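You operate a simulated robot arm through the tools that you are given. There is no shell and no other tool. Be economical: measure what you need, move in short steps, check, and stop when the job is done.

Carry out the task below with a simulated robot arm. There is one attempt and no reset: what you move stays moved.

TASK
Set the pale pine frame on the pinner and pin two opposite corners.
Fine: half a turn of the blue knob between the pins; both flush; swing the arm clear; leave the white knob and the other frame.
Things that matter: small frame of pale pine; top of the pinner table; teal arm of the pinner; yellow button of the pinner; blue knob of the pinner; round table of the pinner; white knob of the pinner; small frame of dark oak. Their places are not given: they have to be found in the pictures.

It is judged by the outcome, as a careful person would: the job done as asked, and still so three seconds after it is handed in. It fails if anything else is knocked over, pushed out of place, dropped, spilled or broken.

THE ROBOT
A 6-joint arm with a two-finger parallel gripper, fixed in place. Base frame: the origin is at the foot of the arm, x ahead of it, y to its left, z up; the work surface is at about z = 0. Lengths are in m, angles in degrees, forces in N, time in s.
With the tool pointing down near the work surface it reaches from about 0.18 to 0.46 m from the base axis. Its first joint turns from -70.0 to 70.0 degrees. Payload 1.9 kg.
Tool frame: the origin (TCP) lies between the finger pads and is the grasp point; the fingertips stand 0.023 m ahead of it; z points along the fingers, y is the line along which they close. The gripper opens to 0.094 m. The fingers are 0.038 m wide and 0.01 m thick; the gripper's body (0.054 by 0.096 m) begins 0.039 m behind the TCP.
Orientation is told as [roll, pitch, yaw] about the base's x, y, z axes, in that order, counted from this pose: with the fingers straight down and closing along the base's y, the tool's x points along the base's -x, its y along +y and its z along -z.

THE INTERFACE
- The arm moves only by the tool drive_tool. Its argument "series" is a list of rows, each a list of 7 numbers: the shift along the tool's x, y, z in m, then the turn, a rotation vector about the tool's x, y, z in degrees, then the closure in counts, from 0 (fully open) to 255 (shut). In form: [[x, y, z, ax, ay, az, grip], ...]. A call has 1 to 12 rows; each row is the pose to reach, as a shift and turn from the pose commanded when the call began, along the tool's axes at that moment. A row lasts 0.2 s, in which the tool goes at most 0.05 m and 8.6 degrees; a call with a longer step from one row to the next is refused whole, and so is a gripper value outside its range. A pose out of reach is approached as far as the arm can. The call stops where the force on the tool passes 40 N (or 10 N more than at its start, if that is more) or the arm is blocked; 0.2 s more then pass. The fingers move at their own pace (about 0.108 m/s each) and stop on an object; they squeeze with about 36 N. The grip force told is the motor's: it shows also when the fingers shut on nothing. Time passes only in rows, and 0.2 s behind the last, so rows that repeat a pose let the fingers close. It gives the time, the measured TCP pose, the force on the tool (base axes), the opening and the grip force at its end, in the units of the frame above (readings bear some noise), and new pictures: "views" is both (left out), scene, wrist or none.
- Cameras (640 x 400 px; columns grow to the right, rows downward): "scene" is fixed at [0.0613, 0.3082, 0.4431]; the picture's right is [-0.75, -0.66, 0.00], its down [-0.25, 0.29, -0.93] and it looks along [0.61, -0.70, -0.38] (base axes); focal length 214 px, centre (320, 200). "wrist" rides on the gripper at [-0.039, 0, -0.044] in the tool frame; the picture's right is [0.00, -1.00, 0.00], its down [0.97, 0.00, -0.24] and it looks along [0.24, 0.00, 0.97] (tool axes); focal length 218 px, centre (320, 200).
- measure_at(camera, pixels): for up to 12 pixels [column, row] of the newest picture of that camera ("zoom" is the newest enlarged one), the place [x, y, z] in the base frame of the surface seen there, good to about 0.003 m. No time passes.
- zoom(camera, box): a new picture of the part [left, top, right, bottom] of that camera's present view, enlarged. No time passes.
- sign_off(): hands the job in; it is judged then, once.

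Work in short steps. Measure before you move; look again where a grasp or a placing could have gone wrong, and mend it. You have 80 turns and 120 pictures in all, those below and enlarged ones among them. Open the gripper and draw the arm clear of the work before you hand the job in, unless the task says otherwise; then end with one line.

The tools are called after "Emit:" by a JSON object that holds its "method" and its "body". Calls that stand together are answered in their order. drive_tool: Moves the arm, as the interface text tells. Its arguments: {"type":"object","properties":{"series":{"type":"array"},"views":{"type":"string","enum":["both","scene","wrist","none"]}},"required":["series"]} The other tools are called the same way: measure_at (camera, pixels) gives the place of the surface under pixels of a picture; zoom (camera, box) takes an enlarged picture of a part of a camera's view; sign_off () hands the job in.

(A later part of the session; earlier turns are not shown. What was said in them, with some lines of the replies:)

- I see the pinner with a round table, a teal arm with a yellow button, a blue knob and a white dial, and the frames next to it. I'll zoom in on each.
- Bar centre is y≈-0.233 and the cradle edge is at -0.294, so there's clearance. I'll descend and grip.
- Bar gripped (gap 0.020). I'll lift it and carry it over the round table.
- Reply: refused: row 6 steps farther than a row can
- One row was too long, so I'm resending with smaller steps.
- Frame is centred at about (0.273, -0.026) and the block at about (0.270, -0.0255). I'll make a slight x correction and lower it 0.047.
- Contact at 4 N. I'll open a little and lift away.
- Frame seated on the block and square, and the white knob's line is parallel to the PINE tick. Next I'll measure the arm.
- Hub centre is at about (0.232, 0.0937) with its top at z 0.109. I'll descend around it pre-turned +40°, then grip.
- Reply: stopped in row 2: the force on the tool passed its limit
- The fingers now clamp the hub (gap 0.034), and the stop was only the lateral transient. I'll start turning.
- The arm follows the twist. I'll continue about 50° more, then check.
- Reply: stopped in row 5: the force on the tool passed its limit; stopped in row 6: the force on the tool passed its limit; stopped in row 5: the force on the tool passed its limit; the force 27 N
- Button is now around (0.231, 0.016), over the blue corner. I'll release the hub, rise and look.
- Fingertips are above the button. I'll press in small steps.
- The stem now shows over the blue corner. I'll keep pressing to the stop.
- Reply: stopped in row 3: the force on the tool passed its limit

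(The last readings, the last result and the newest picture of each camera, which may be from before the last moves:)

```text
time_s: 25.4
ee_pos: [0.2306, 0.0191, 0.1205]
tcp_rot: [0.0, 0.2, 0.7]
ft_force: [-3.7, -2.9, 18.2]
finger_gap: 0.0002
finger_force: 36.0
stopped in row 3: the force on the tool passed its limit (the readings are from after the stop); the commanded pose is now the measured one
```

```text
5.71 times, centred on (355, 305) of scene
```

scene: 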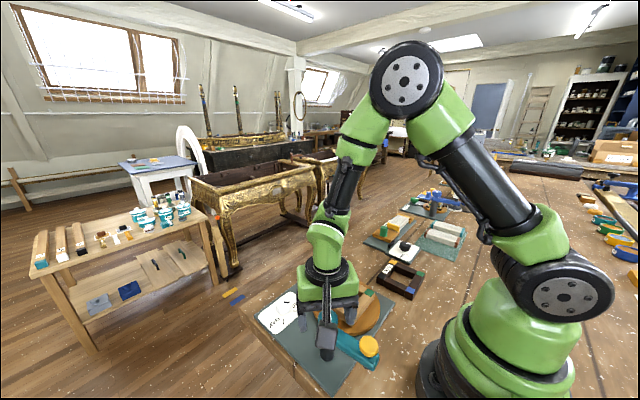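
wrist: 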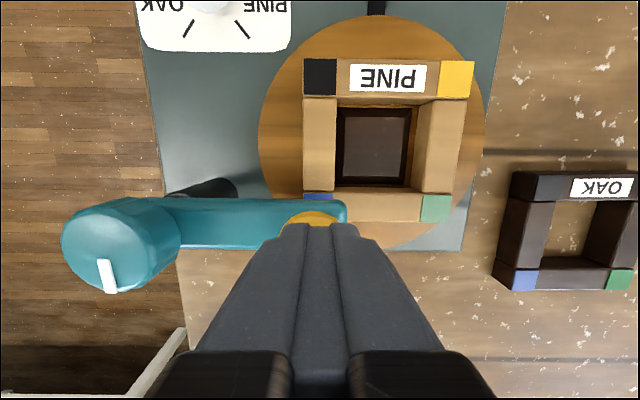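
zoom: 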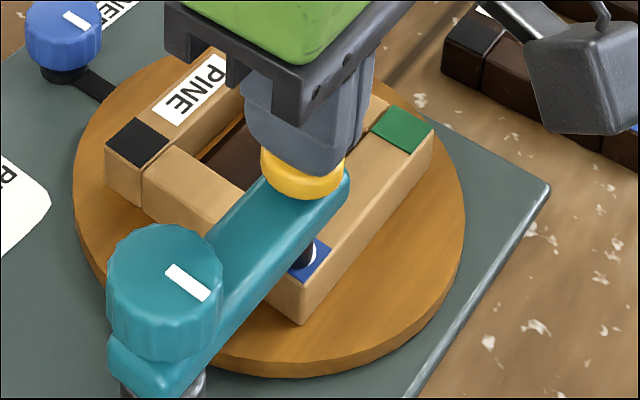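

Hit a firm stop at 40 N and a bright mark appeared at the corner. I'll rise and check the pin.

Emit:
{"method": "drive_tool", "body": {"series": [[0, 0, -0.01, 0, 0, 0, 255], [0, 0, -0.03, 0, 0, 0, 255], [0.01, -0.03, -0.06, 0, 0, 0, 255], [0.02, -0.07, -0.09, 0, 0, 0, 255], [0.02, -0.07, -0.09, 0, 0, 0, 255]], "views": "both"}}

Emit:
{"method": "zoom", "body": {"camera": "scene", "box": [310, 270, 400, 340]}}

```text
refused: row 4 steps farther than a row can; nothing moved
```

```text
5.71 times, centred on (355, 305) of scene
```

zoom: 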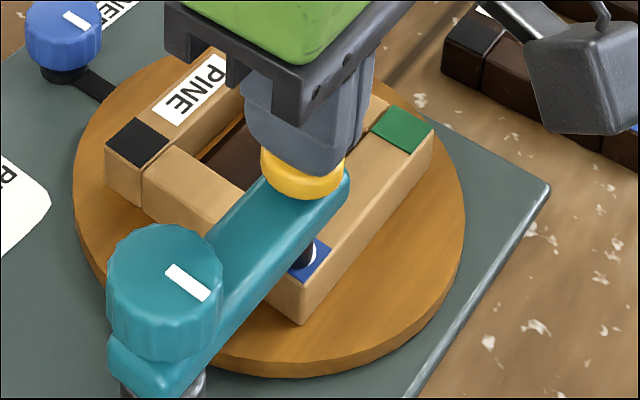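

Emit:
{"method": "drive_tool", "body": {"series": [[0, 0, -0.01, 0, 0, 0, 255], [0, 0, -0.03, 0, 0, 0, 255], [-0.01, -0.01, -0.07, 0, 0, 0, 255], [-0.04, -0.015, -0.1, 0, 0, 0, 120], [-0.08, -0.02, -0.1, 0, 0, 0, 120], [-0.08, -0.02, -0.1, 0, 0, 0, 120]], "views": "both"}}

Emit:
{"method": "zoom", "body": {"camera": "scene", "box": [310, 270, 400, 340]}}

Emit:
{"method": "zoom", "body": {"camera": "wrist", "box": [200, 0, 440, 260]}}

```text
time_s: 26.8
ee_pos: [0.3093, 0.0001, 0.2156]
tcp_rot: [0.0, 0.3, 0.8]
ft_force: [-0.8, 0.3, 0.3]
finger_gap: 0.0498
finger_force: 0.2
```

scene: 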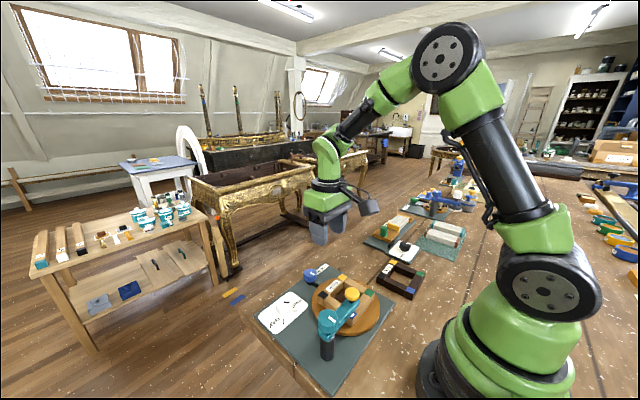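
wrist: 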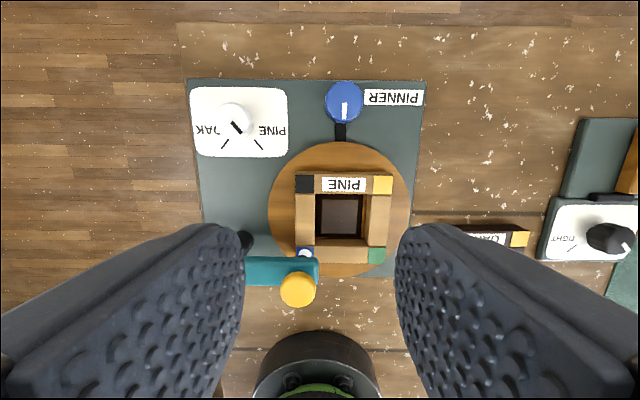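

```text
5.71 times, centred on (355, 305) of scene
```

zoom: 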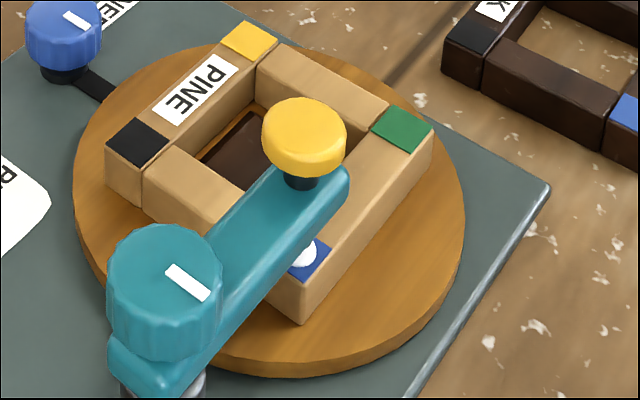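

```text
1.54 times, centred on (320, 130) of wrist
```

zoom: 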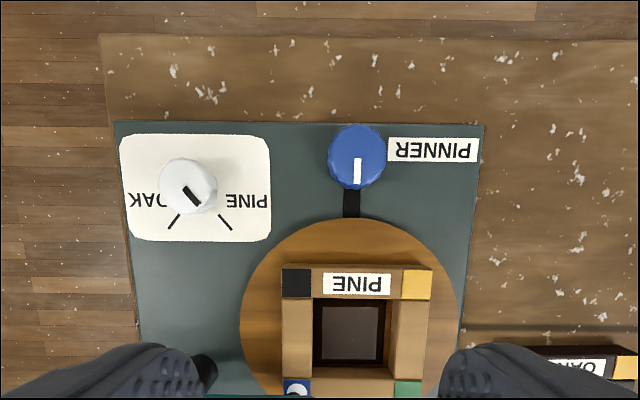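

A white pin head sits on the blue corner. Next I'll measure the blue knob.

Emit:
{"method": "measure_at", "body": {"camera": "wrist", "pixels": [[342, 94], [328, 98], [357, 98], [342, 84], [342, 112], [345, 110], [340, 130], [305, 253], [302, 184], [383, 185], [376, 256]]}}

Emit:
{"method": "zoom", "body": {"camera": "wrist", "box": [300, 70, 390, 140]}}

Emit:
{"method": "zoom", "body": {"camera": "wrist", "box": [275, 230, 325, 270]}}

```text
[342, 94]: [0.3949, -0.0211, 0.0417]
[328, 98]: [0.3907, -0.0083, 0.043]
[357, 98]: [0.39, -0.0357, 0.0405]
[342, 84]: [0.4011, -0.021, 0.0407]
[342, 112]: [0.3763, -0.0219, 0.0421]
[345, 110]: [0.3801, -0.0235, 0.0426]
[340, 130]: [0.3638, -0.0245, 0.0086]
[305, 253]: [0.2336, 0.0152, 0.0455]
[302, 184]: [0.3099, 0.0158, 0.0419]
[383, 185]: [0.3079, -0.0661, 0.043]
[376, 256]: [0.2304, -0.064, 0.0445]
```

```text
5.71 times, centred on (345, 105) of wrist
```

zoom: 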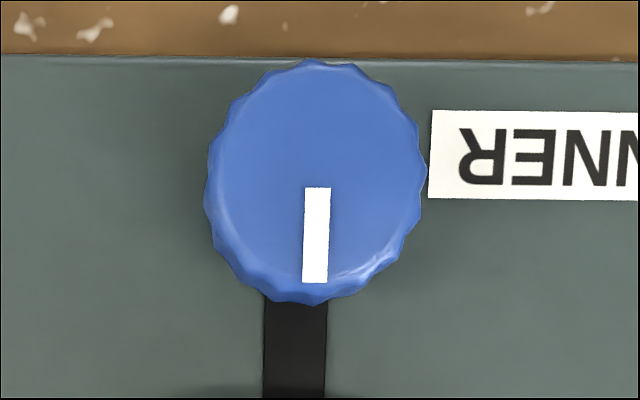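

```text
10.00 times, centred on (300, 250) of wrist
```

zoom: 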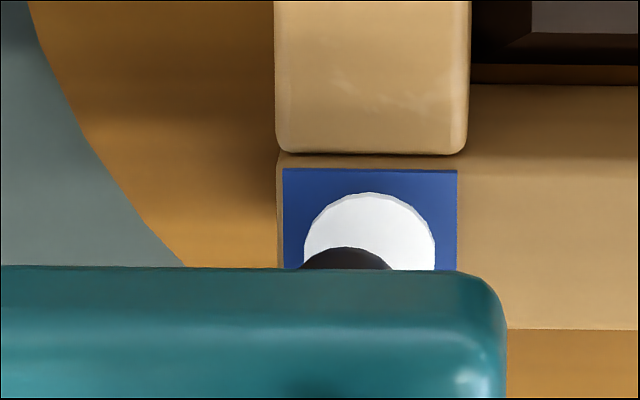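

Emit:
{"method": "zoom", "body": {"camera": "scene", "box": [290, 170, 390, 260]}}

Emit:
{"method": "measure_at", "body": {"camera": "scene", "pixels": [[369, 206], [368, 213], [362, 208], [377, 208], [360, 193], [318, 238], [337, 232], [325, 205], [369, 200]]}}

```text
4.44 times, centred on (340, 215) of scene
```

zoom: 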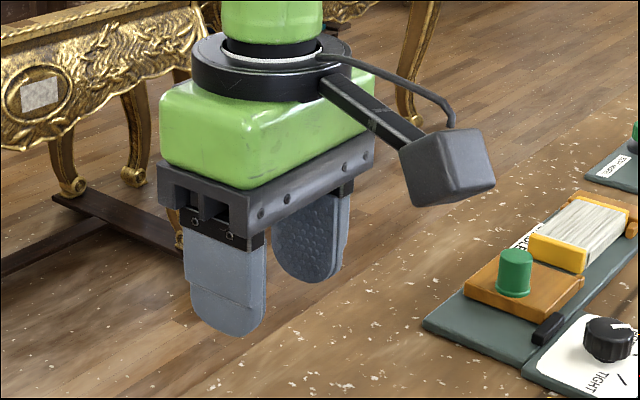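

```text
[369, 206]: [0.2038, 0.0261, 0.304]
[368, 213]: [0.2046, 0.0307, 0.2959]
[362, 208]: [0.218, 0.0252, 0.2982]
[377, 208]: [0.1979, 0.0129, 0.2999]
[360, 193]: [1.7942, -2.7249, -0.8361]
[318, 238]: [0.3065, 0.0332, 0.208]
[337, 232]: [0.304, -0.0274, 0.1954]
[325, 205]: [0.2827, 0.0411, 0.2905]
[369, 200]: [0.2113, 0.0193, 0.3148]
```

Emit:
{"method": "drive_tool", "body": {"series": [[-0.01, -0.003, 0, 0, 0, 8.3, 80], [-0.02, -0.006, 0, 0, 0, 16.6, 80], [-0.03, -0.009, 0.01, 0, 0, 25, 80], [-0.04, -0.012, 0.02, 0, 0, 33.3, 80], [-0.05, -0.015, 0.03, 0, 0, 41.6, 80], [-0.06, -0.018, 0.04, 0, 0, 50, 80], [-0.07, -0.021, 0.05, 0, 0, 58.3, 80], [-0.0794, -0.0237, 0.06, 0, 0, 66.6, 80], [-0.0794, -0.0237, 0.07, 0, 0, 75, 80], [-0.0794, -0.0237, 0.08, 0, 0, 83.3, 80], [-0.0794, -0.0237, 0.09, 0, 0, 91, 80], [-0.0794, -0.0237, 0.09, 0, 0, 91, 80]], "views": "both"}}

Emit:
{"method": "zoom", "body": {"camera": "wrist", "box": [220, 130, 420, 400]}}

```text
time_s: 29.4
ee_pos: [0.3906, -0.022, 0.1271]
tcp_rot: [-0.3, 0.0, -90.5]
ft_force: [-0.4, 0.0, 0.3]
finger_gap: 0.0645
finger_force: 0.0
```

scene: 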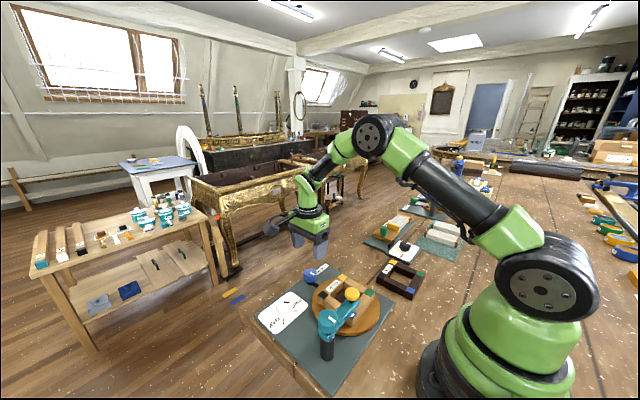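
wrist: 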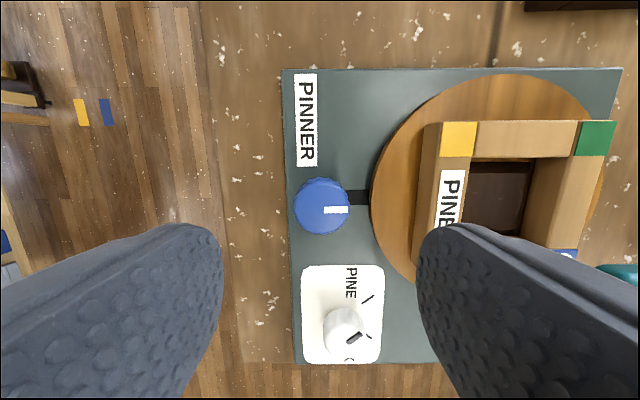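

```text
1.48 times, centred on (320, 265) of wrist
```

zoom: 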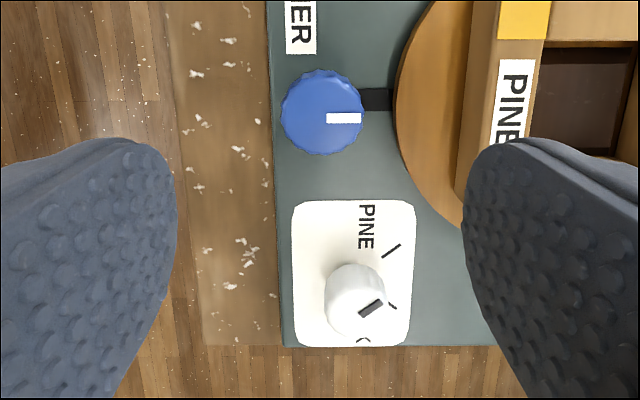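

Emit:
{"method": "measure_at", "body": {"camera": "wrist", "pixels": [[321, 205], [300, 205], [343, 205], [321, 182], [321, 230], [295, 205], [372, 205], [360, 198]]}}

```text
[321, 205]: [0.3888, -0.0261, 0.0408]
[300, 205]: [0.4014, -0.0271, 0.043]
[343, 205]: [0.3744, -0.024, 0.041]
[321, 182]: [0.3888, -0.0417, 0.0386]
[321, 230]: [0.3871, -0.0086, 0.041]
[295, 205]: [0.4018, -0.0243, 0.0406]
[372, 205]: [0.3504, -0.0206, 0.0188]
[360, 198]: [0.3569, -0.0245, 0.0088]
```

Emit:
{"method": "drive_tool", "body": {"series": [[-0.003, -0.0025, 0.02, 0, 0, 0, 125], [-0.003, -0.0025, 0.04, 0, 0, 0, 125], [-0.003, -0.0025, 0.06, 0, 0, 0, 125], [-0.003, -0.0025, 0.08, 0, 0, 0, 125], [-0.003, -0.0025, 0.08, 0, 0, 0, 125]], "views": "wrist"}}

Emit:
{"method": "zoom", "body": {"camera": "scene", "box": [270, 230, 390, 330]}}

```text
time_s: 30.6
ee_pos: [0.3875, -0.0274, 0.0484]
tcp_rot: [-0.2, 0.0, -90.4]
ft_force: [-0.2, 0.3, -0.6]
finger_gap: 0.0482
finger_force: 0.0
```

wrist: 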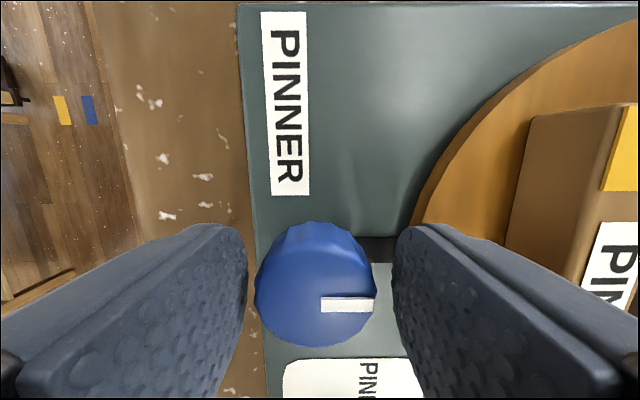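

```text
4.00 times, centred on (330, 280) of scene
```

zoom: 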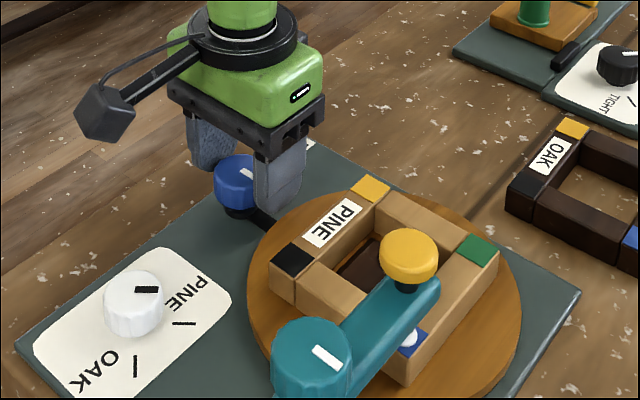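

Knob is between the fingers. I'll close and make a small first turn.

Emit:
{"method": "drive_tool", "body": {"series": [[0, 0.001, 0, 0, 0, 0, 200], [0, 0.001, 0, 0, 0, 0, 255], [0, 0.001, 0, 0, 0, 0, 255], [0, 0.001, 0, 0, 0, 0, 255]], "views": "none"}}

Emit:
{"method": "drive_tool", "body": {"series": [[0, 0, 0, 0, 0, -4, 255], [0, 0, 0, 0, 0, -8, 255], [0, 0, 0, 0, 0, -12, 255], [0, 0, 0, 0, 0, -16, 255], [0, 0, 0, 0, 0, -20, 255], [0, 0, 0, 0, 0, -20, 255]], "views": "wrist"}}

Emit:
{"method": "zoom", "body": {"camera": "scene", "box": [270, 230, 390, 330]}}

```text
time_s: 31.6
ee_pos: [0.3876, -0.0275, 0.0491]
tcp_rot: [-0.2, -0.1, -90.3]
ft_force: [-7.2, -22.7, 20.3]
finger_gap: 0.0357
finger_force: 45.2
```

```text
time_s: 33.0
ee_pos: [0.3885, -0.0263, 0.049]
tcp_rot: [0.2, -0.2, -70.2]
ft_force: [26.0, -24.1, -5.6]
finger_gap: 0.0359
finger_force: 44.5
```

wrist: 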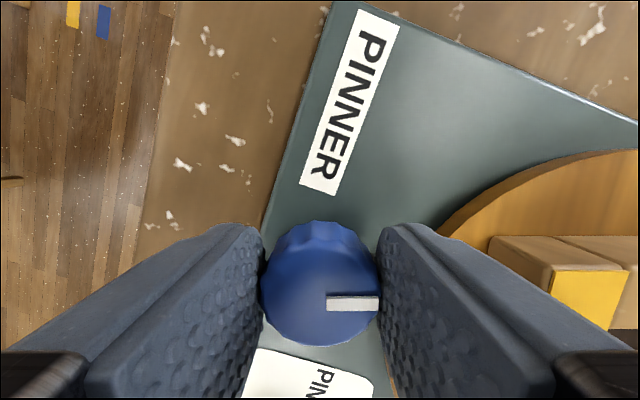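

```text
4.00 times, centred on (330, 280) of scene
```

zoom: 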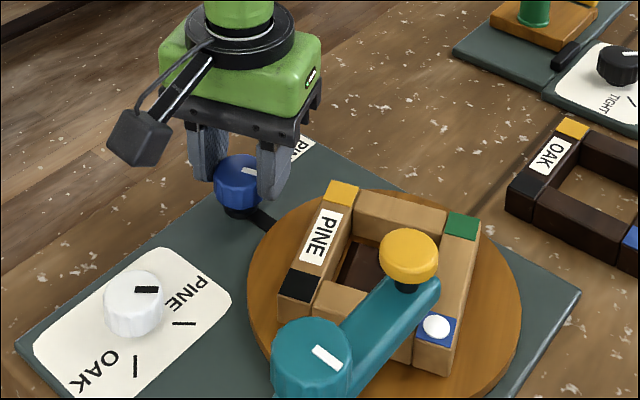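

Table turns 1:1 with the knob, and the pin on blue looks flush. Lateral load is high, so I'll nudge the axis and keep turning.

Emit:
{"method": "drive_tool", "body": {"series": [[-0.0019, 0.0009, 0, 0, 0, 0, 255], [-0.0019, 0.0009, 0, 0, 0, -5, 255], [-0.0019, 0.0009, 0, 0, 0, -10, 255], [-0.0019, 0.0009, 0, 0, 0, -15, 255], [-0.0019, 0.0009, 0, 0, 0, -20, 255], [-0.0019, 0.0009, 0, 0, 0, -25, 255], [-0.0019, 0.0009, 0, 0, 0, -30, 255], [-0.0019, 0.0009, 0, 0, 0, -35, 255], [-0.0019, 0.0009, 0, 0, 0, -40, 255], [-0.0019, 0.0009, 0, 0, 0, -45, 255], [-0.0019, 0.0009, 0, 0, 0, -50, 255]], "views": "none"}}

```text
time_s: 34.6
ee_pos: [0.391, -0.0255, 0.0488]
tcp_rot: [0.1, 0.2, -39.6]
ft_force: [2.5, 4.5, 1.8]
finger_gap: 0.0359
finger_force: 44.7
stopped in row 8: the force on the tool passed its limit (the readings are from after the stop); the commanded pose is now the measured one
```

Emit:
{"method": "drive_tool", "body": {"series": [[0, 0, 0, 0, 0, -5, 255], [0, 0, 0, 0, 0, -10, 255], [0, 0, 0, 0, 0, -15, 255], [0, 0, 0, 0, 0, -20, 255], [0, 0, 0, 0, 0, -25, 255], [0, 0, 0, 0, 0, -30, 255], [0, 0, 0, 0, 0, -35, 255], [0, 0, 0, 0, 0, -40, 255], [0, 0, 0, 0, 0, -45, 255], [0, 0, 0, 0, 0, -50, 255]], "views": "none"}}

Emit:
{"method": "zoom", "body": {"camera": "scene", "box": [270, 230, 390, 330]}}

```text
time_s: 35.6
ee_pos: [0.3912, -0.0254, 0.0478]
tcp_rot: [0.3, -0.1, -22.4]
ft_force: [4.0, 2.4, -2.0]
finger_gap: 0.0356
finger_force: 45.0
stopped in row 4: the force on the tool passed its limit (the readings are from after the stop); the commanded pose is now the measured one
```

```text
4.00 times, centred on (330, 280) of scene
```

zoom: 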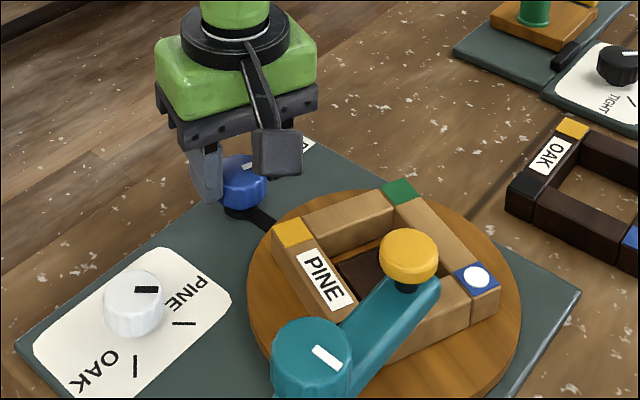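

Emit:
{"method": "drive_tool", "body": {"series": [[0, 0.0002, 0, 0, 0, -5, 255], [0, 0.0004, 0, 0, 0, -10, 255], [0.0002, 0.0006, 0, 0, 0, -15, 255], [0.0003, 0.0008, 0, 0, 0, -20, 255], [0.0004, 0.001, 0, 0, 0, -25, 255], [0.0005, 0.0012, 0, 0, 0, -30, 255], [0.0005, 0.0014, 0, 0, 0, -35, 255], [0.0006, 0.0016, 0, 0, 0, -40, 255], [0.0007, 0.0018, 0, 0, 0, -45, 255], [0.0008, 0.002, 0, 0, 0, -50, 255]], "views": "none"}}

```text
time_s: 37.9
ee_pos: [0.3912, -0.0218, 0.0485]
tcp_rot: [0.3, -0.2, 27.6]
ft_force: [-3.8, 2.3, 2.2]
finger_gap: 0.0357
finger_force: 44.7
stopped in row 10: the force on the tool passed its limit (the readings are from after the stop); the commanded pose is now the measured one
```

Emit:
{"method": "drive_tool", "body": {"series": [[0, 0.0002, 0, 0, 0, -5, 255], [0, 0.0004, 0, 0, 0, -10, 255], [0.0001, 0.0006, 0, 0, 0, -15, 255], [0.0002, 0.0008, 0, 0, 0, -20, 255], [0.0002, 0.001, 0, 0, 0, -25, 255], [0.0003, 0.0012, 0, 0, 0, -30, 255], [0.0003, 0.0014, 0, 0, 0, -35, 255], [0.0004, 0.0016, 0, 0, 0, -40, 255], [0.0004, 0.0018, 0, 0, 0, -45, 255], [0.0005, 0.0019, 0, 0, 0, -50, 255], [0.0005, 0.0019, 0, 0, 0, -50, 255]], "views": "wrist"}}

Emit:
{"method": "zoom", "body": {"camera": "scene", "box": [270, 230, 390, 330]}}

```text
time_s: 39.7
ee_pos: [0.3889, -0.0192, 0.0487]
tcp_rot: [0.3, -0.4, 66.8]
ft_force: [-4.4, 0.9, 2.3]
finger_gap: 0.0355
finger_force: 44.8
stopped in row 9: the force on the tool passed its limit (the readings are from after the stop); the commanded pose is now the measured one
```

wrist: 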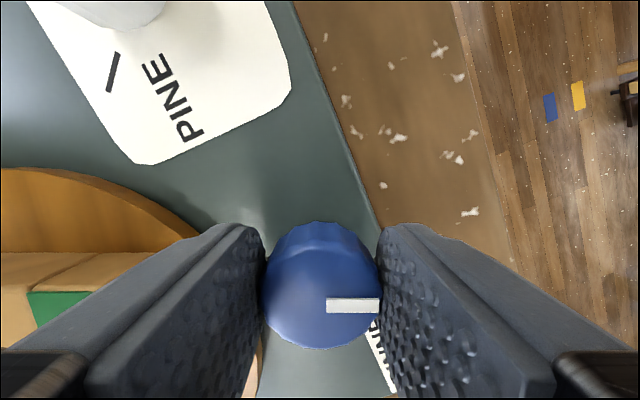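

```text
4.00 times, centred on (330, 280) of scene
```

zoom: 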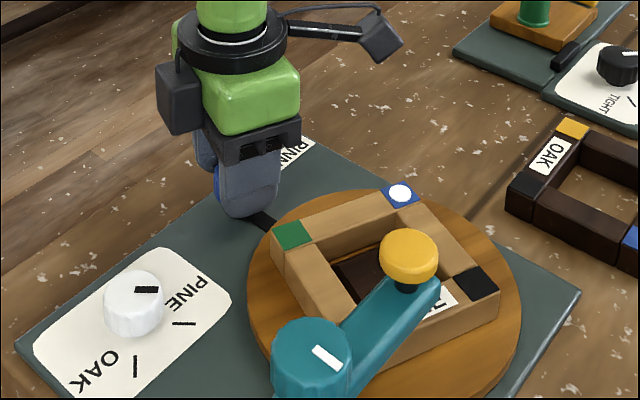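

Emit:
{"method": "drive_tool", "body": {"series": [[0, 0.0003, 0, 0, 0, -4, 255], [0.0001, 0.0006, 0, 0, 0, -8, 255], [0.0001, 0.0009, 0, 0, 0, -12, 255], [0.0002, 0.0012, 0, 0, 0, -16, 255], [0.0003, 0.0014, 0, 0, 0, -20, 255], [0.0003, 0.0015, 0, 0, 0, -23, 255], [0.0003, 0.0015, 0, 0, 0, -23, 255]], "views": "wrist"}}

Emit:
{"method": "zoom", "body": {"camera": "scene", "box": [270, 230, 390, 330]}}

```text
time_s: 41.3
ee_pos: [0.3889, -0.0195, 0.0493]
tcp_rot: [0.2, -0.5, 89.8]
ft_force: [-6.1, -19.2, 18.4]
finger_gap: 0.0355
finger_force: 45.8
```

wrist: 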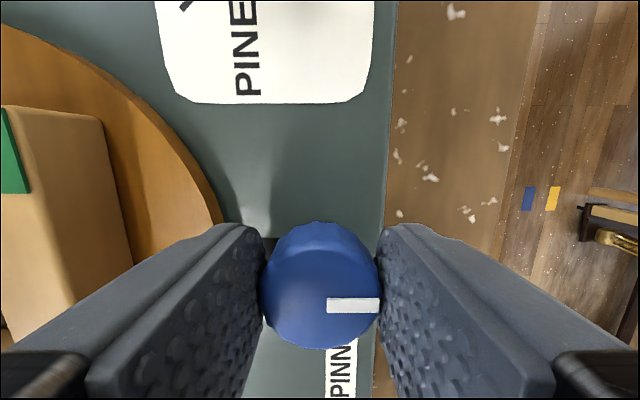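

```text
4.00 times, centred on (330, 280) of scene
```

zoom: 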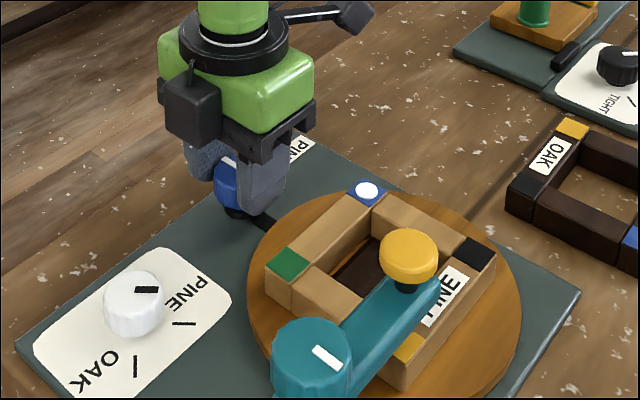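

Half a turn done: yellow is under the arm. I'll release, rise and unwind.

Emit:
{"method": "drive_tool", "body": {"series": [[0, 0, 0, 0, 0, 0, 125], [0, 0, 0, 0, 0, 0, 125], [0, 0, -0.03, 0, 0, 0, 125], [0, 0, -0.06, 0, 0, 8.5, 125], [0, 0, -0.1, 0, 0, 17, 125], [0, 0, -0.14, 0, 0, 25.5, 125], [0, 0, -0.16, 0, 0, 34, 125], [0, 0, -0.16, 0, 0, 42.5, 125], [0, 0, -0.16, 0, 0, 51, 125], [0, 0, -0.16, 0, 0, 59.5, 125], [0, 0, -0.16, 0, 0, 68, 125], [0, 0, -0.16, 0, 0, 76, 125]], "views": "none"}}

Emit:
{"method": "drive_tool", "body": {"series": [[0, 0, 0, 0, 0, 7, 125], [0, 0, 0, 0, 0, 13.7, 255], [0, 0, 0, 0, 0, 13.7, 255]], "views": "wrist"}}

```text
time_s: 43.9
ee_pos: [0.3883, -0.0198, 0.2078]
tcp_rot: [0.6, 0.0, 13.7]
ft_force: [-0.5, 0.3, -0.1]
finger_gap: 0.0478
finger_force: 0.1
```

```text
time_s: 44.7
ee_pos: [0.3883, -0.021, 0.2089]
tcp_rot: [0.5, 0.0, 0.0]
ft_force: [1.1, 1.2, 0.2]
finger_gap: 0.0
finger_force: 35.8
```

wrist: 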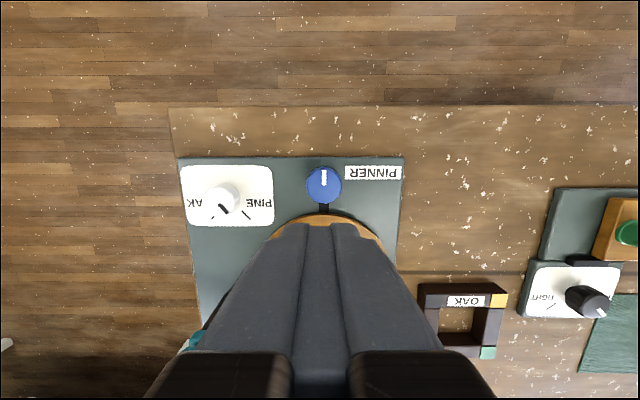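

Emit:
{"method": "drive_tool", "body": {"series": [[0.035, 0.008, 0, 0, 0, 0, 255], [0.07, 0.017, 0, 0, 0, 0, 255], [0.105, 0.026, 0.0, 0, 0, 0, 255], [0.135, 0.034, 0.01, 0, 0, 0, 255], [0.157, 0.039, 0.03, 0, 0, 0, 255], [0.157, 0.039, 0.065, 0, 0, 0, 255], [0.157, 0.039, 0.072, 0, 0, 0, 255], [0.157, 0.039, 0.072, 0, 0, 0, 255]], "views": "wrist"}}

Emit:
{"method": "zoom", "body": {"camera": "scene", "box": [310, 270, 400, 340]}}

```text
time_s: 46.5
ee_pos: [0.2311, 0.0207, 0.1375]
tcp_rot: [0.5, 0.0, 0.2]
ft_force: [-0.1, -0.7, -0.1]
finger_gap: 0.0
finger_force: 35.6
```

wrist: 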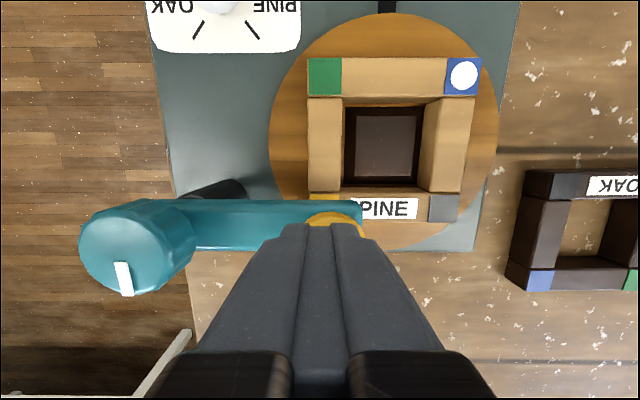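

```text
5.71 times, centred on (355, 305) of scene
```

zoom: 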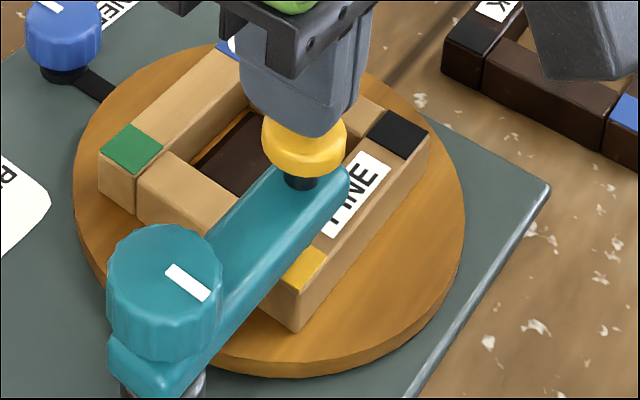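

Button is slightly to -y (column 334 against 321). I'll check alignment of the corner and pin height.

Emit:
{"method": "measure_at", "body": {"camera": "wrist", "pixels": [[325, 76], [463, 76], [443, 208], [463, 90], [450, 62], [326, 196], [335, 218], [385, 75]]}}

Emit:
{"method": "zoom", "body": {"camera": "wrist", "box": [430, 45, 500, 105]}}

```text
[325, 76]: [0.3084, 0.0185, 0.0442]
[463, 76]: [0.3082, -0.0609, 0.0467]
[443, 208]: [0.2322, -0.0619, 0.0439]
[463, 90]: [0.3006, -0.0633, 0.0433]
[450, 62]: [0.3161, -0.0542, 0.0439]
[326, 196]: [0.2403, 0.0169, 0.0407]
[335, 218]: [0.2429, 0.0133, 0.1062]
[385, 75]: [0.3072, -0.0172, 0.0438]
```

```text
6.67 times, centred on (465, 75) of wrist
```

zoom: 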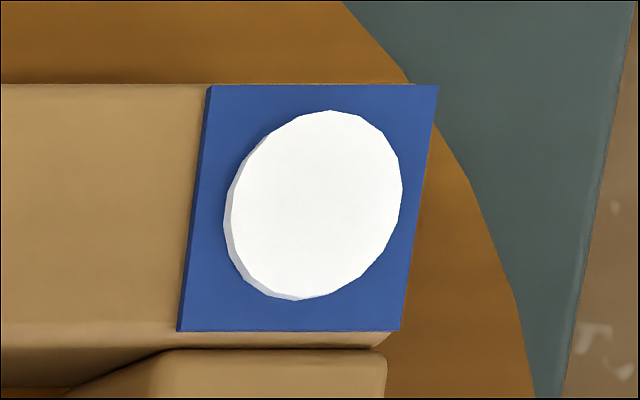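

Yellow corner works out to about (0.232, 0.0185), directly under the button. I'll press.

Emit:
{"method": "drive_tool", "body": {"series": [[0, -0.003, 0.003, 0, 0, 0, 255], [0, -0.003, 0.006, 0, 0, 0, 255], [0, -0.003, 0.009, 0, 0, 0, 255], [0, -0.003, 0.012, 0, 0, 0, 255], [0, -0.003, 0.015, 0, 0, 0, 255], [0, -0.003, 0.017, 0, 0, 0, 255], [0, -0.003, 0.018, 0, 0, 0, 255]], "views": "none"}}

Emit:
{"method": "zoom", "body": {"camera": "scene", "box": [310, 270, 400, 340]}}

```text
time_s: 48.1
ee_pos: [0.231, 0.0152, 0.1197]
tcp_rot: [0.5, 0.1, 0.1]
ft_force: [-1.0, -8.9, 16.4]
finger_gap: 0.0
finger_force: 35.5
```

```text
5.71 times, centred on (355, 305) of scene
```

zoom: 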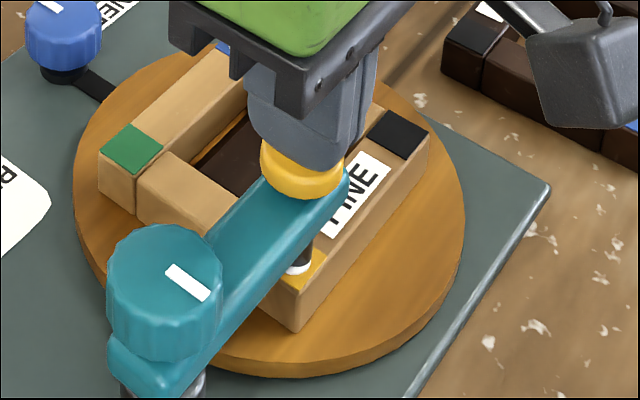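

The head is still proud, so I'll press further.

Emit:
{"method": "drive_tool", "body": {"series": [[0, 0.001, 0.001, 0, 0, 0, 255], [0, 0.001, 0.002, 0, 0, 0, 255], [0, 0.001, 0.003, 0, 0, 0, 255], [0, 0.001, 0.004, 0, 0, 0, 255], [0, 0.001, 0.005, 0, 0, 0, 255]], "views": "none"}}

Emit:
{"method": "zoom", "body": {"camera": "scene", "box": [310, 270, 400, 340]}}

```text
time_s: 48.5
ee_pos: [0.2305, 0.0153, 0.119]
tcp_rot: [0.6, 0.1, 0.0]
ft_force: [-3.1, -1.8, 18.0]
finger_gap: 0.0004
finger_force: 36.1
stopped in row 1: the force on the tool passed its limit (the readings are from after the stop); the commanded pose is now the measured one
```

```text
5.71 times, centred on (355, 305) of scene
```

zoom: 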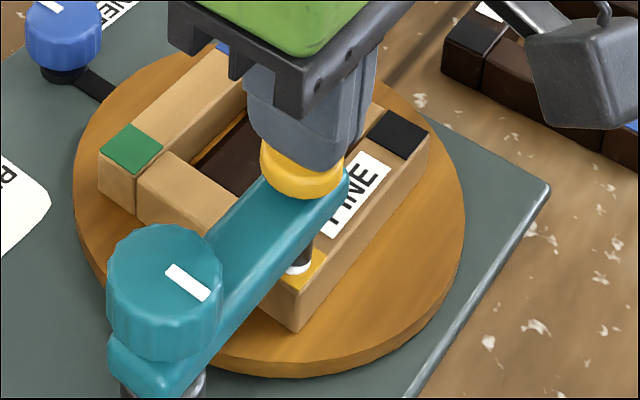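

Emit:
{"method": "drive_tool", "body": {"series": [[0, 0.001, 0.0005, 0, 0, 0, 255], [0, 0.001, 0.001, 0, 0, 0, 255], [0, 0.001, 0.0015, 0, 0, 0, 255], [0, 0.001, 0.002, 0, 0, 0, 255], [0, 0.001, 0.0025, 0, 0, 0, 255], [0, 0.001, 0.003, 0, 0, 0, 255]], "views": "none"}}

Emit:
{"method": "zoom", "body": {"camera": "scene", "box": [335, 295, 375, 325]}}

```text
time_s: 48.9
ee_pos: [0.2319, 0.0157, 0.1195]
tcp_rot: [0.5, 0.0, -0.1]
ft_force: [-3.9, -1.8, 18.4]
finger_gap: 0.0
finger_force: 35.8
stopped in row 1: the force on the tool passed its limit (the readings are from after the stop); the commanded pose is now the measured one
```

```text
13.33 times, centred on (355, 310) of scene
```

zoom: 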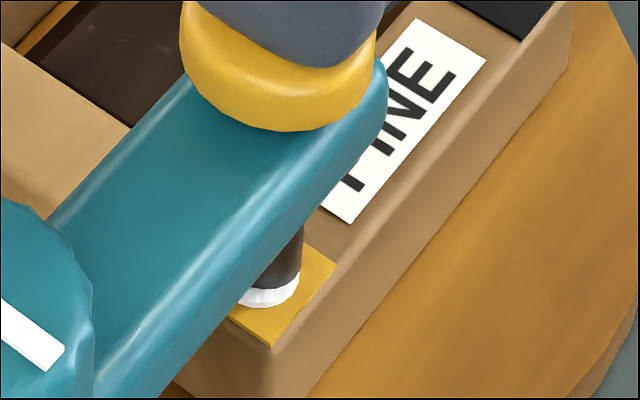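

Firm stop with the button down on the arm. I'll rise and compare both pin heads.

Emit:
{"method": "drive_tool", "body": {"series": [[0, 0, -0.01, 0, 0, 0, 255], [0, 0, -0.03, 0, 0, 0, 255], [-0.01, -0.01, -0.05, 0, 0, 0, 255], [-0.03, -0.02, -0.05, 0, 0, 0, 255], [-0.06, -0.02, -0.05, 0, 0, 0, 255], [-0.06, -0.02, -0.05, 0, 0, 0, 255]], "views": "wrist"}}

Emit:
{"method": "zoom", "body": {"camera": "scene", "box": [320, 275, 380, 320]}}

Emit:
{"method": "zoom", "body": {"camera": "wrist", "box": [240, 130, 340, 300]}}

```text
time_s: 50.3
ee_pos: [0.291, -0.0027, 0.1706]
tcp_rot: [0.5, 0.0, 0.0]
ft_force: [0.0, -0.1, -0.5]
finger_gap: 0.0001
finger_force: 35.7
```

wrist: 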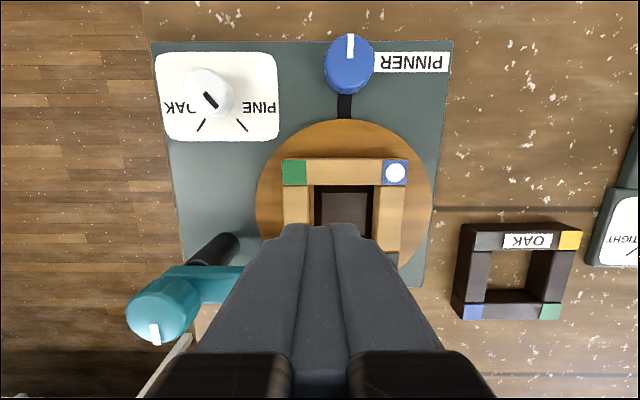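

```text
8.89 times, centred on (350, 298) of scene
```

zoom: 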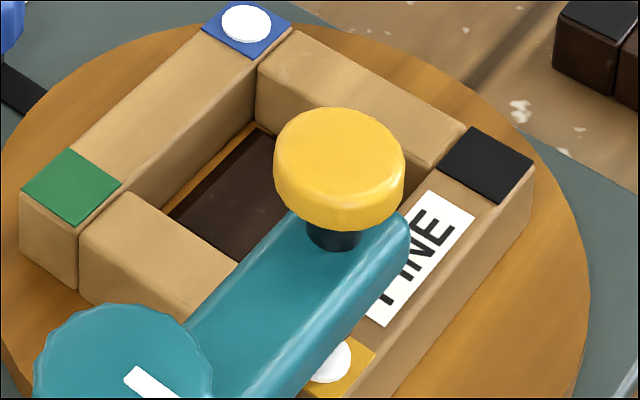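

```text
2.35 times, centred on (290, 215) of wrist
```

zoom: 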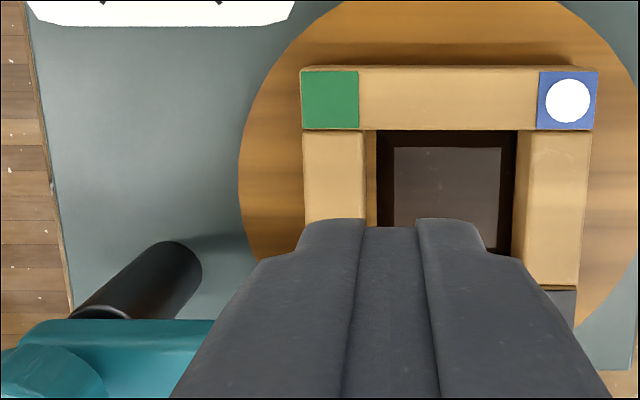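

Both heads are in. Now I'll swing the arm clear by twisting the hub back.

Emit:
{"method": "drive_tool", "body": {"series": [[0.01, 0.015, -0.03, 0, 0, -8, 60], [0.02, 0.035, -0.03, 0, 0, -16, 60], [0.035, 0.06, -0.03, 0, 0, -24, 60], [0.05, 0.08, -0.03, 0, 0, -32, 60], [0.058, 0.0977, -0.03, 0, 0, -40, 60], [0.058, 0.0977, -0.01, 0, 0, -45, 60], [0.058, 0.0977, 0.02, 0, 0, -45, 60], [0.058, 0.0977, 0.04, 0, 0, -45, 60], [0.058, 0.0977, 0.055, 0, 0, -45, 60], [0.058, 0.0977, 0.055, 0, 0, -45, 60]], "views": "wrist"}}

```text
time_s: 52.5
ee_pos: [0.2337, 0.0944, 0.1146]
tcp_rot: [0.5, -0.3, 45.0]
ft_force: [-0.2, -0.3, 0.7]
finger_gap: 0.0716
finger_force: 0.0
```

wrist: 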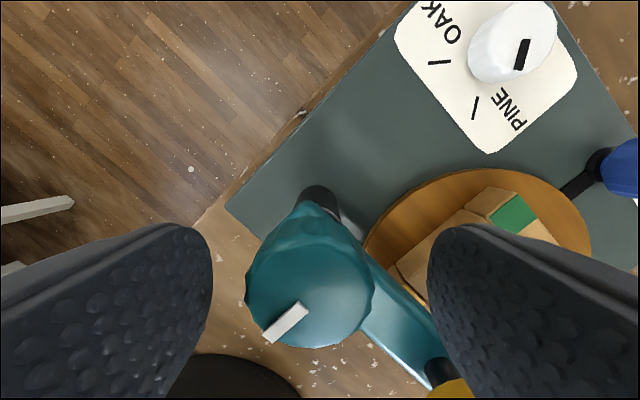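

Emit:
{"method": "drive_tool", "body": {"series": [[0, 0.003, 0, 0, 0, 0, 130], [0, 0.003, 0, 0, 0, 0, 160], [0, 0.003, 0, 0, 0, 0, 255], [0, 0.003, 0, 0, 0, 0, 255]], "views": "none"}}

Emit:
{"method": "drive_tool", "body": {"series": [[0, 0, 0, 0, 0, 0, 255], [0, 0, 0, 0, 0, 5, 255], [0, 0, 0, 0, 0, 10, 255], [0, 0, 0, 0, 0, 15, 255], [0, 0, 0, 0, 0, 20, 255], [0, 0, 0, 0, 0, 25, 255], [0, 0, 0, 0, 0, 30, 255], [0, 0, 0, 0, 0, 35, 255], [0, 0, 0, 0, 0, 40, 255], [0, 0, 0, 0, 0, 45, 255]], "views": "none"}}

```text
time_s: 53.5
ee_pos: [0.2305, 0.096, 0.1144]
tcp_rot: [0.4, -0.4, 45.1]
ft_force: [-6.7, 13.0, -2.0]
finger_gap: 0.0346
finger_force: 44.8
```

```text
time_s: 54.4
ee_pos: [0.2319, 0.0958, 0.1146]
tcp_rot: [0.3, -0.3, 33.8]
ft_force: [1.3, -0.1, -1.5]
finger_gap: 0.0347
finger_force: 45.1
stopped in row 4: the force on the tool passed its limit (the readings are from after the stop); the commanded pose is now the measured one
```

Emit:
{"method": "drive_tool", "body": {"series": [[0, 0, 0, 0, 0, 5, 255], [0, 0, 0, 0, 0, 10, 255], [0, 0, 0, 0, 0, 15, 255], [0, 0, 0, 0, 0, 20, 255], [0, 0, 0, 0, 0, 25, 255], [0, 0, 0, 0, 0, 30, 255], [0, 0, 0, 0, 0, 35, 255], [0, 0, 0, 0, 0, 40, 255], [0, 0, 0, 0, 0, 45, 255]], "views": "none"}}

Emit:
{"method": "drive_tool", "body": {"series": [[0, 0, 0, 0, 0, 5, 255], [0, 0, 0, 0, 0, 10, 255], [0, 0, 0, 0, 0, 15, 255], [0, 0, 0, 0, 0, 20, 255], [0, 0, 0, 0, 0, 25, 255], [0, 0, 0, 0, 0, 30, 255], [0, 0, 0, 0, 0, 35, 255], [0, 0, 0, 0, 0, 40, 255]], "views": "none"}}

Emit:
{"method": "zoom", "body": {"camera": "scene", "box": [270, 250, 410, 370]}}

```text
time_s: 55.4
ee_pos: [0.2319, 0.0947, 0.1143]
tcp_rot: [0.4, -0.2, 14.2]
ft_force: [-0.9, -5.1, 3.2]
finger_gap: 0.0346
finger_force: 44.8
stopped in row 5: the force on the tool passed its limit (the readings are from after the stop); the commanded pose is now the measured one
```

```text
time_s: 56.7
ee_pos: [0.2317, 0.0952, 0.1147]
tcp_rot: [0.3, 0.1, -11.5]
ft_force: [0.5, -4.7, 1.8]
finger_gap: 0.0346
finger_force: 44.8
stopped in row 6: the force on the tool passed its limit (the readings are from after the stop); the commanded pose is now the measured one
```

```text
3.33 times, centred on (340, 310) of scene
```

zoom: 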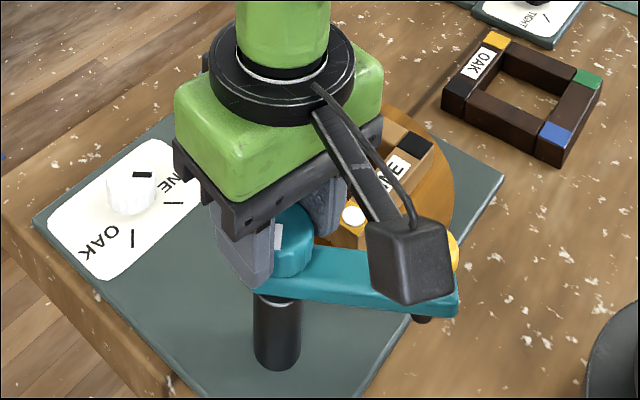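

Turned 56°, about 30° more to go.

Emit:
{"method": "drive_tool", "body": {"series": [[0, 0, 0, 0, 0, 5, 255], [0, 0, 0, 0, 0, 10, 255], [0, 0, 0, 0, 0, 15, 255], [0, 0, 0, 0, 0, 20, 255], [0, 0, 0, 0, 0, 25, 255], [0, 0, 0, 0, 0, 29, 255]], "views": "none"}}

```text
time_s: 58.0
ee_pos: [0.2311, 0.0937, 0.1137]
tcp_rot: [0.4, 0.2, -36.5]
ft_force: [-1.4, -3.6, 2.1]
finger_gap: 0.0348
finger_force: 45.2
stopped in row 6: the force on the tool passed its limit (the readings are from after the stop); the commanded pose is now the measured one
```

Emit:
{"method": "drive_tool", "body": {"series": [[0, 0, 0, 0, 0, 2, 255], [0, 0, 0, 0, 0, 4, 255], [0, 0, 0, 0, 0, 4, 60], [0, 0, 0, 0, 0, 4, 60], [0, 0, -0.03, 0, 0, 4, 60], [0, 0, -0.06, 0, 0, -4, 60], [0, 0, -0.09, 0, 0, -12, 60], [0, 0, -0.09, 0, 0, -20, 60], [0, 0, -0.09, 0, 0, -28, 60], [0, 0, -0.09, 0, 0, -36, 60], [0, 0, -0.09, 0, 0, -36, 60]], "views": "wrist"}}

Emit:
{"method": "zoom", "body": {"camera": "scene", "box": [310, 265, 390, 325]}}

```text
time_s: 60.4
ee_pos: [0.2325, 0.0928, 0.2014]
tcp_rot: [0.4, 0.1, -0.4]
ft_force: [-1.1, 0.1, -0.8]
finger_gap: 0.072
finger_force: 0.2
```

wrist: 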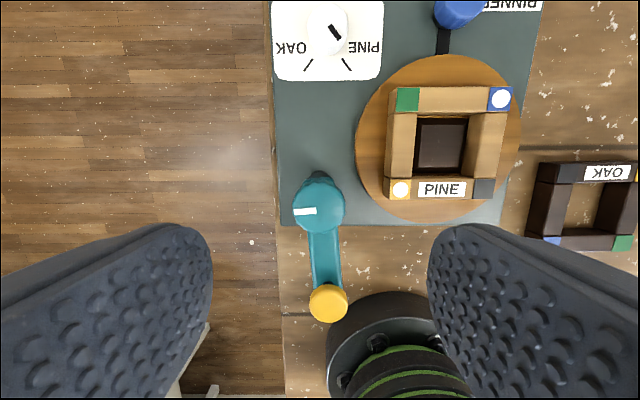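

```text
6.67 times, centred on (350, 295) of scene
```

zoom: 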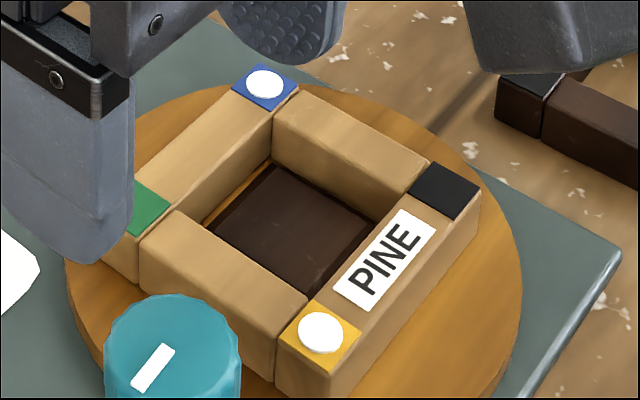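

Emit:
{"method": "zoom", "body": {"camera": "scene", "box": [338, 305, 366, 325]}}

Emit:
{"method": "zoom", "body": {"camera": "scene", "box": [324, 268, 352, 288]}}

Emit:
{"method": "measure_at", "body": {"camera": "wrist", "pixels": [[401, 189], [500, 98], [407, 182], [388, 181], [408, 98], [483, 188], [440, 95], [490, 90]]}}

```text
16.00 times, centred on (352, 315) of scene
```

zoom: 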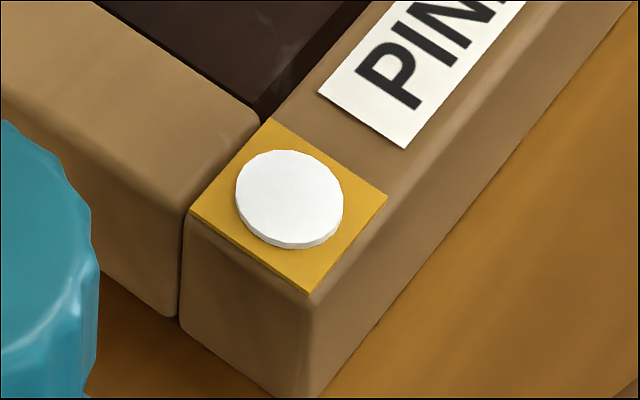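

```text
16.00 times, centred on (338, 278) of scene
```

zoom: 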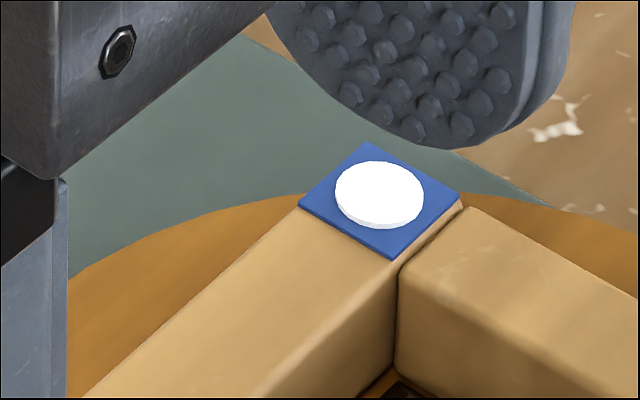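

```text
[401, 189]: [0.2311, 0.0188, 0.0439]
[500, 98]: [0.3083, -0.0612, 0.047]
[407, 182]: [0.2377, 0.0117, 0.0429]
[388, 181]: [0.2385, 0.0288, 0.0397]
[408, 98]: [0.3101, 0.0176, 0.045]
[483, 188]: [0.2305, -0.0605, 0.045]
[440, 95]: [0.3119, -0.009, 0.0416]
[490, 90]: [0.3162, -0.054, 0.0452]
```

Both heads sit equally low in their corner squares, the arm is parked, and the white knob and oak frame look untouched. I'll withdraw the gripper and take a last look.

Emit:
{"method": "drive_tool", "body": {"series": [[0, -0.02, -0.04, 0, 0, 0, 0], [0, -0.04, -0.08, 0, 0, 0, 0], [0, -0.06, -0.12, 0, 0, 0, 0], [0, -0.08, -0.16, 0, 0, 0, 0], [0, -0.09, -0.2, 0, 0, 0, 0], [0, -0.09, -0.2, 0, 0, 0, 0]], "views": "both"}}

```text
time_s: 61.8
ee_pos: [0.2349, 0.0057, 0.402]
tcp_rot: [0.4, 0.0, -0.5]
ft_force: [-0.3, 0.4, 0.4]
finger_gap: 0.0939
finger_force: 0.0
```

scene: 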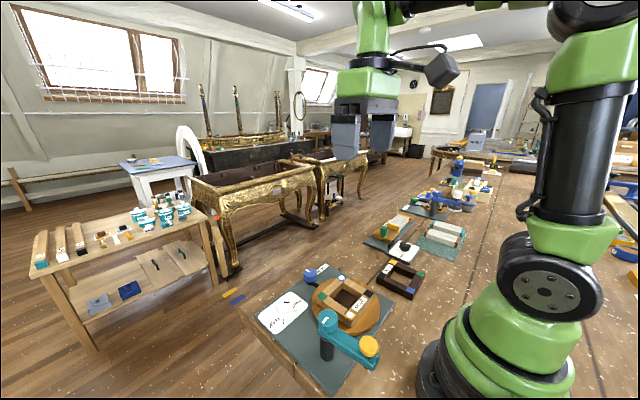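
wrist: 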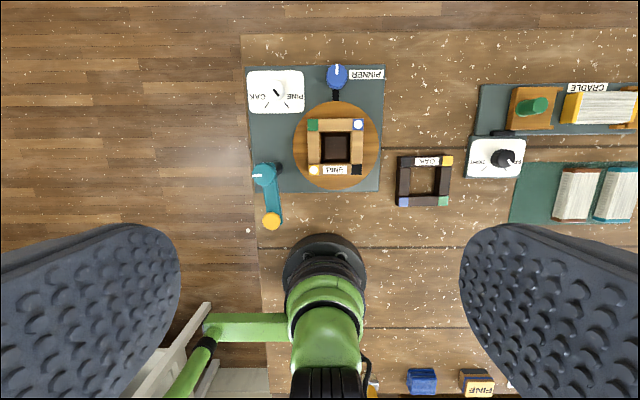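

Emit:
{"method": "sign_off", "body": {}}

```text
The job is handed in.
```

The pale pine frame is on the pinner and pinned at its blue and yellow corners, which are opposite. I turned the blue knob half a turn between the pins. Both pin heads look flush in the pictures. The teal arm is swung clear, and I did not touch the white knob or the oak frame.
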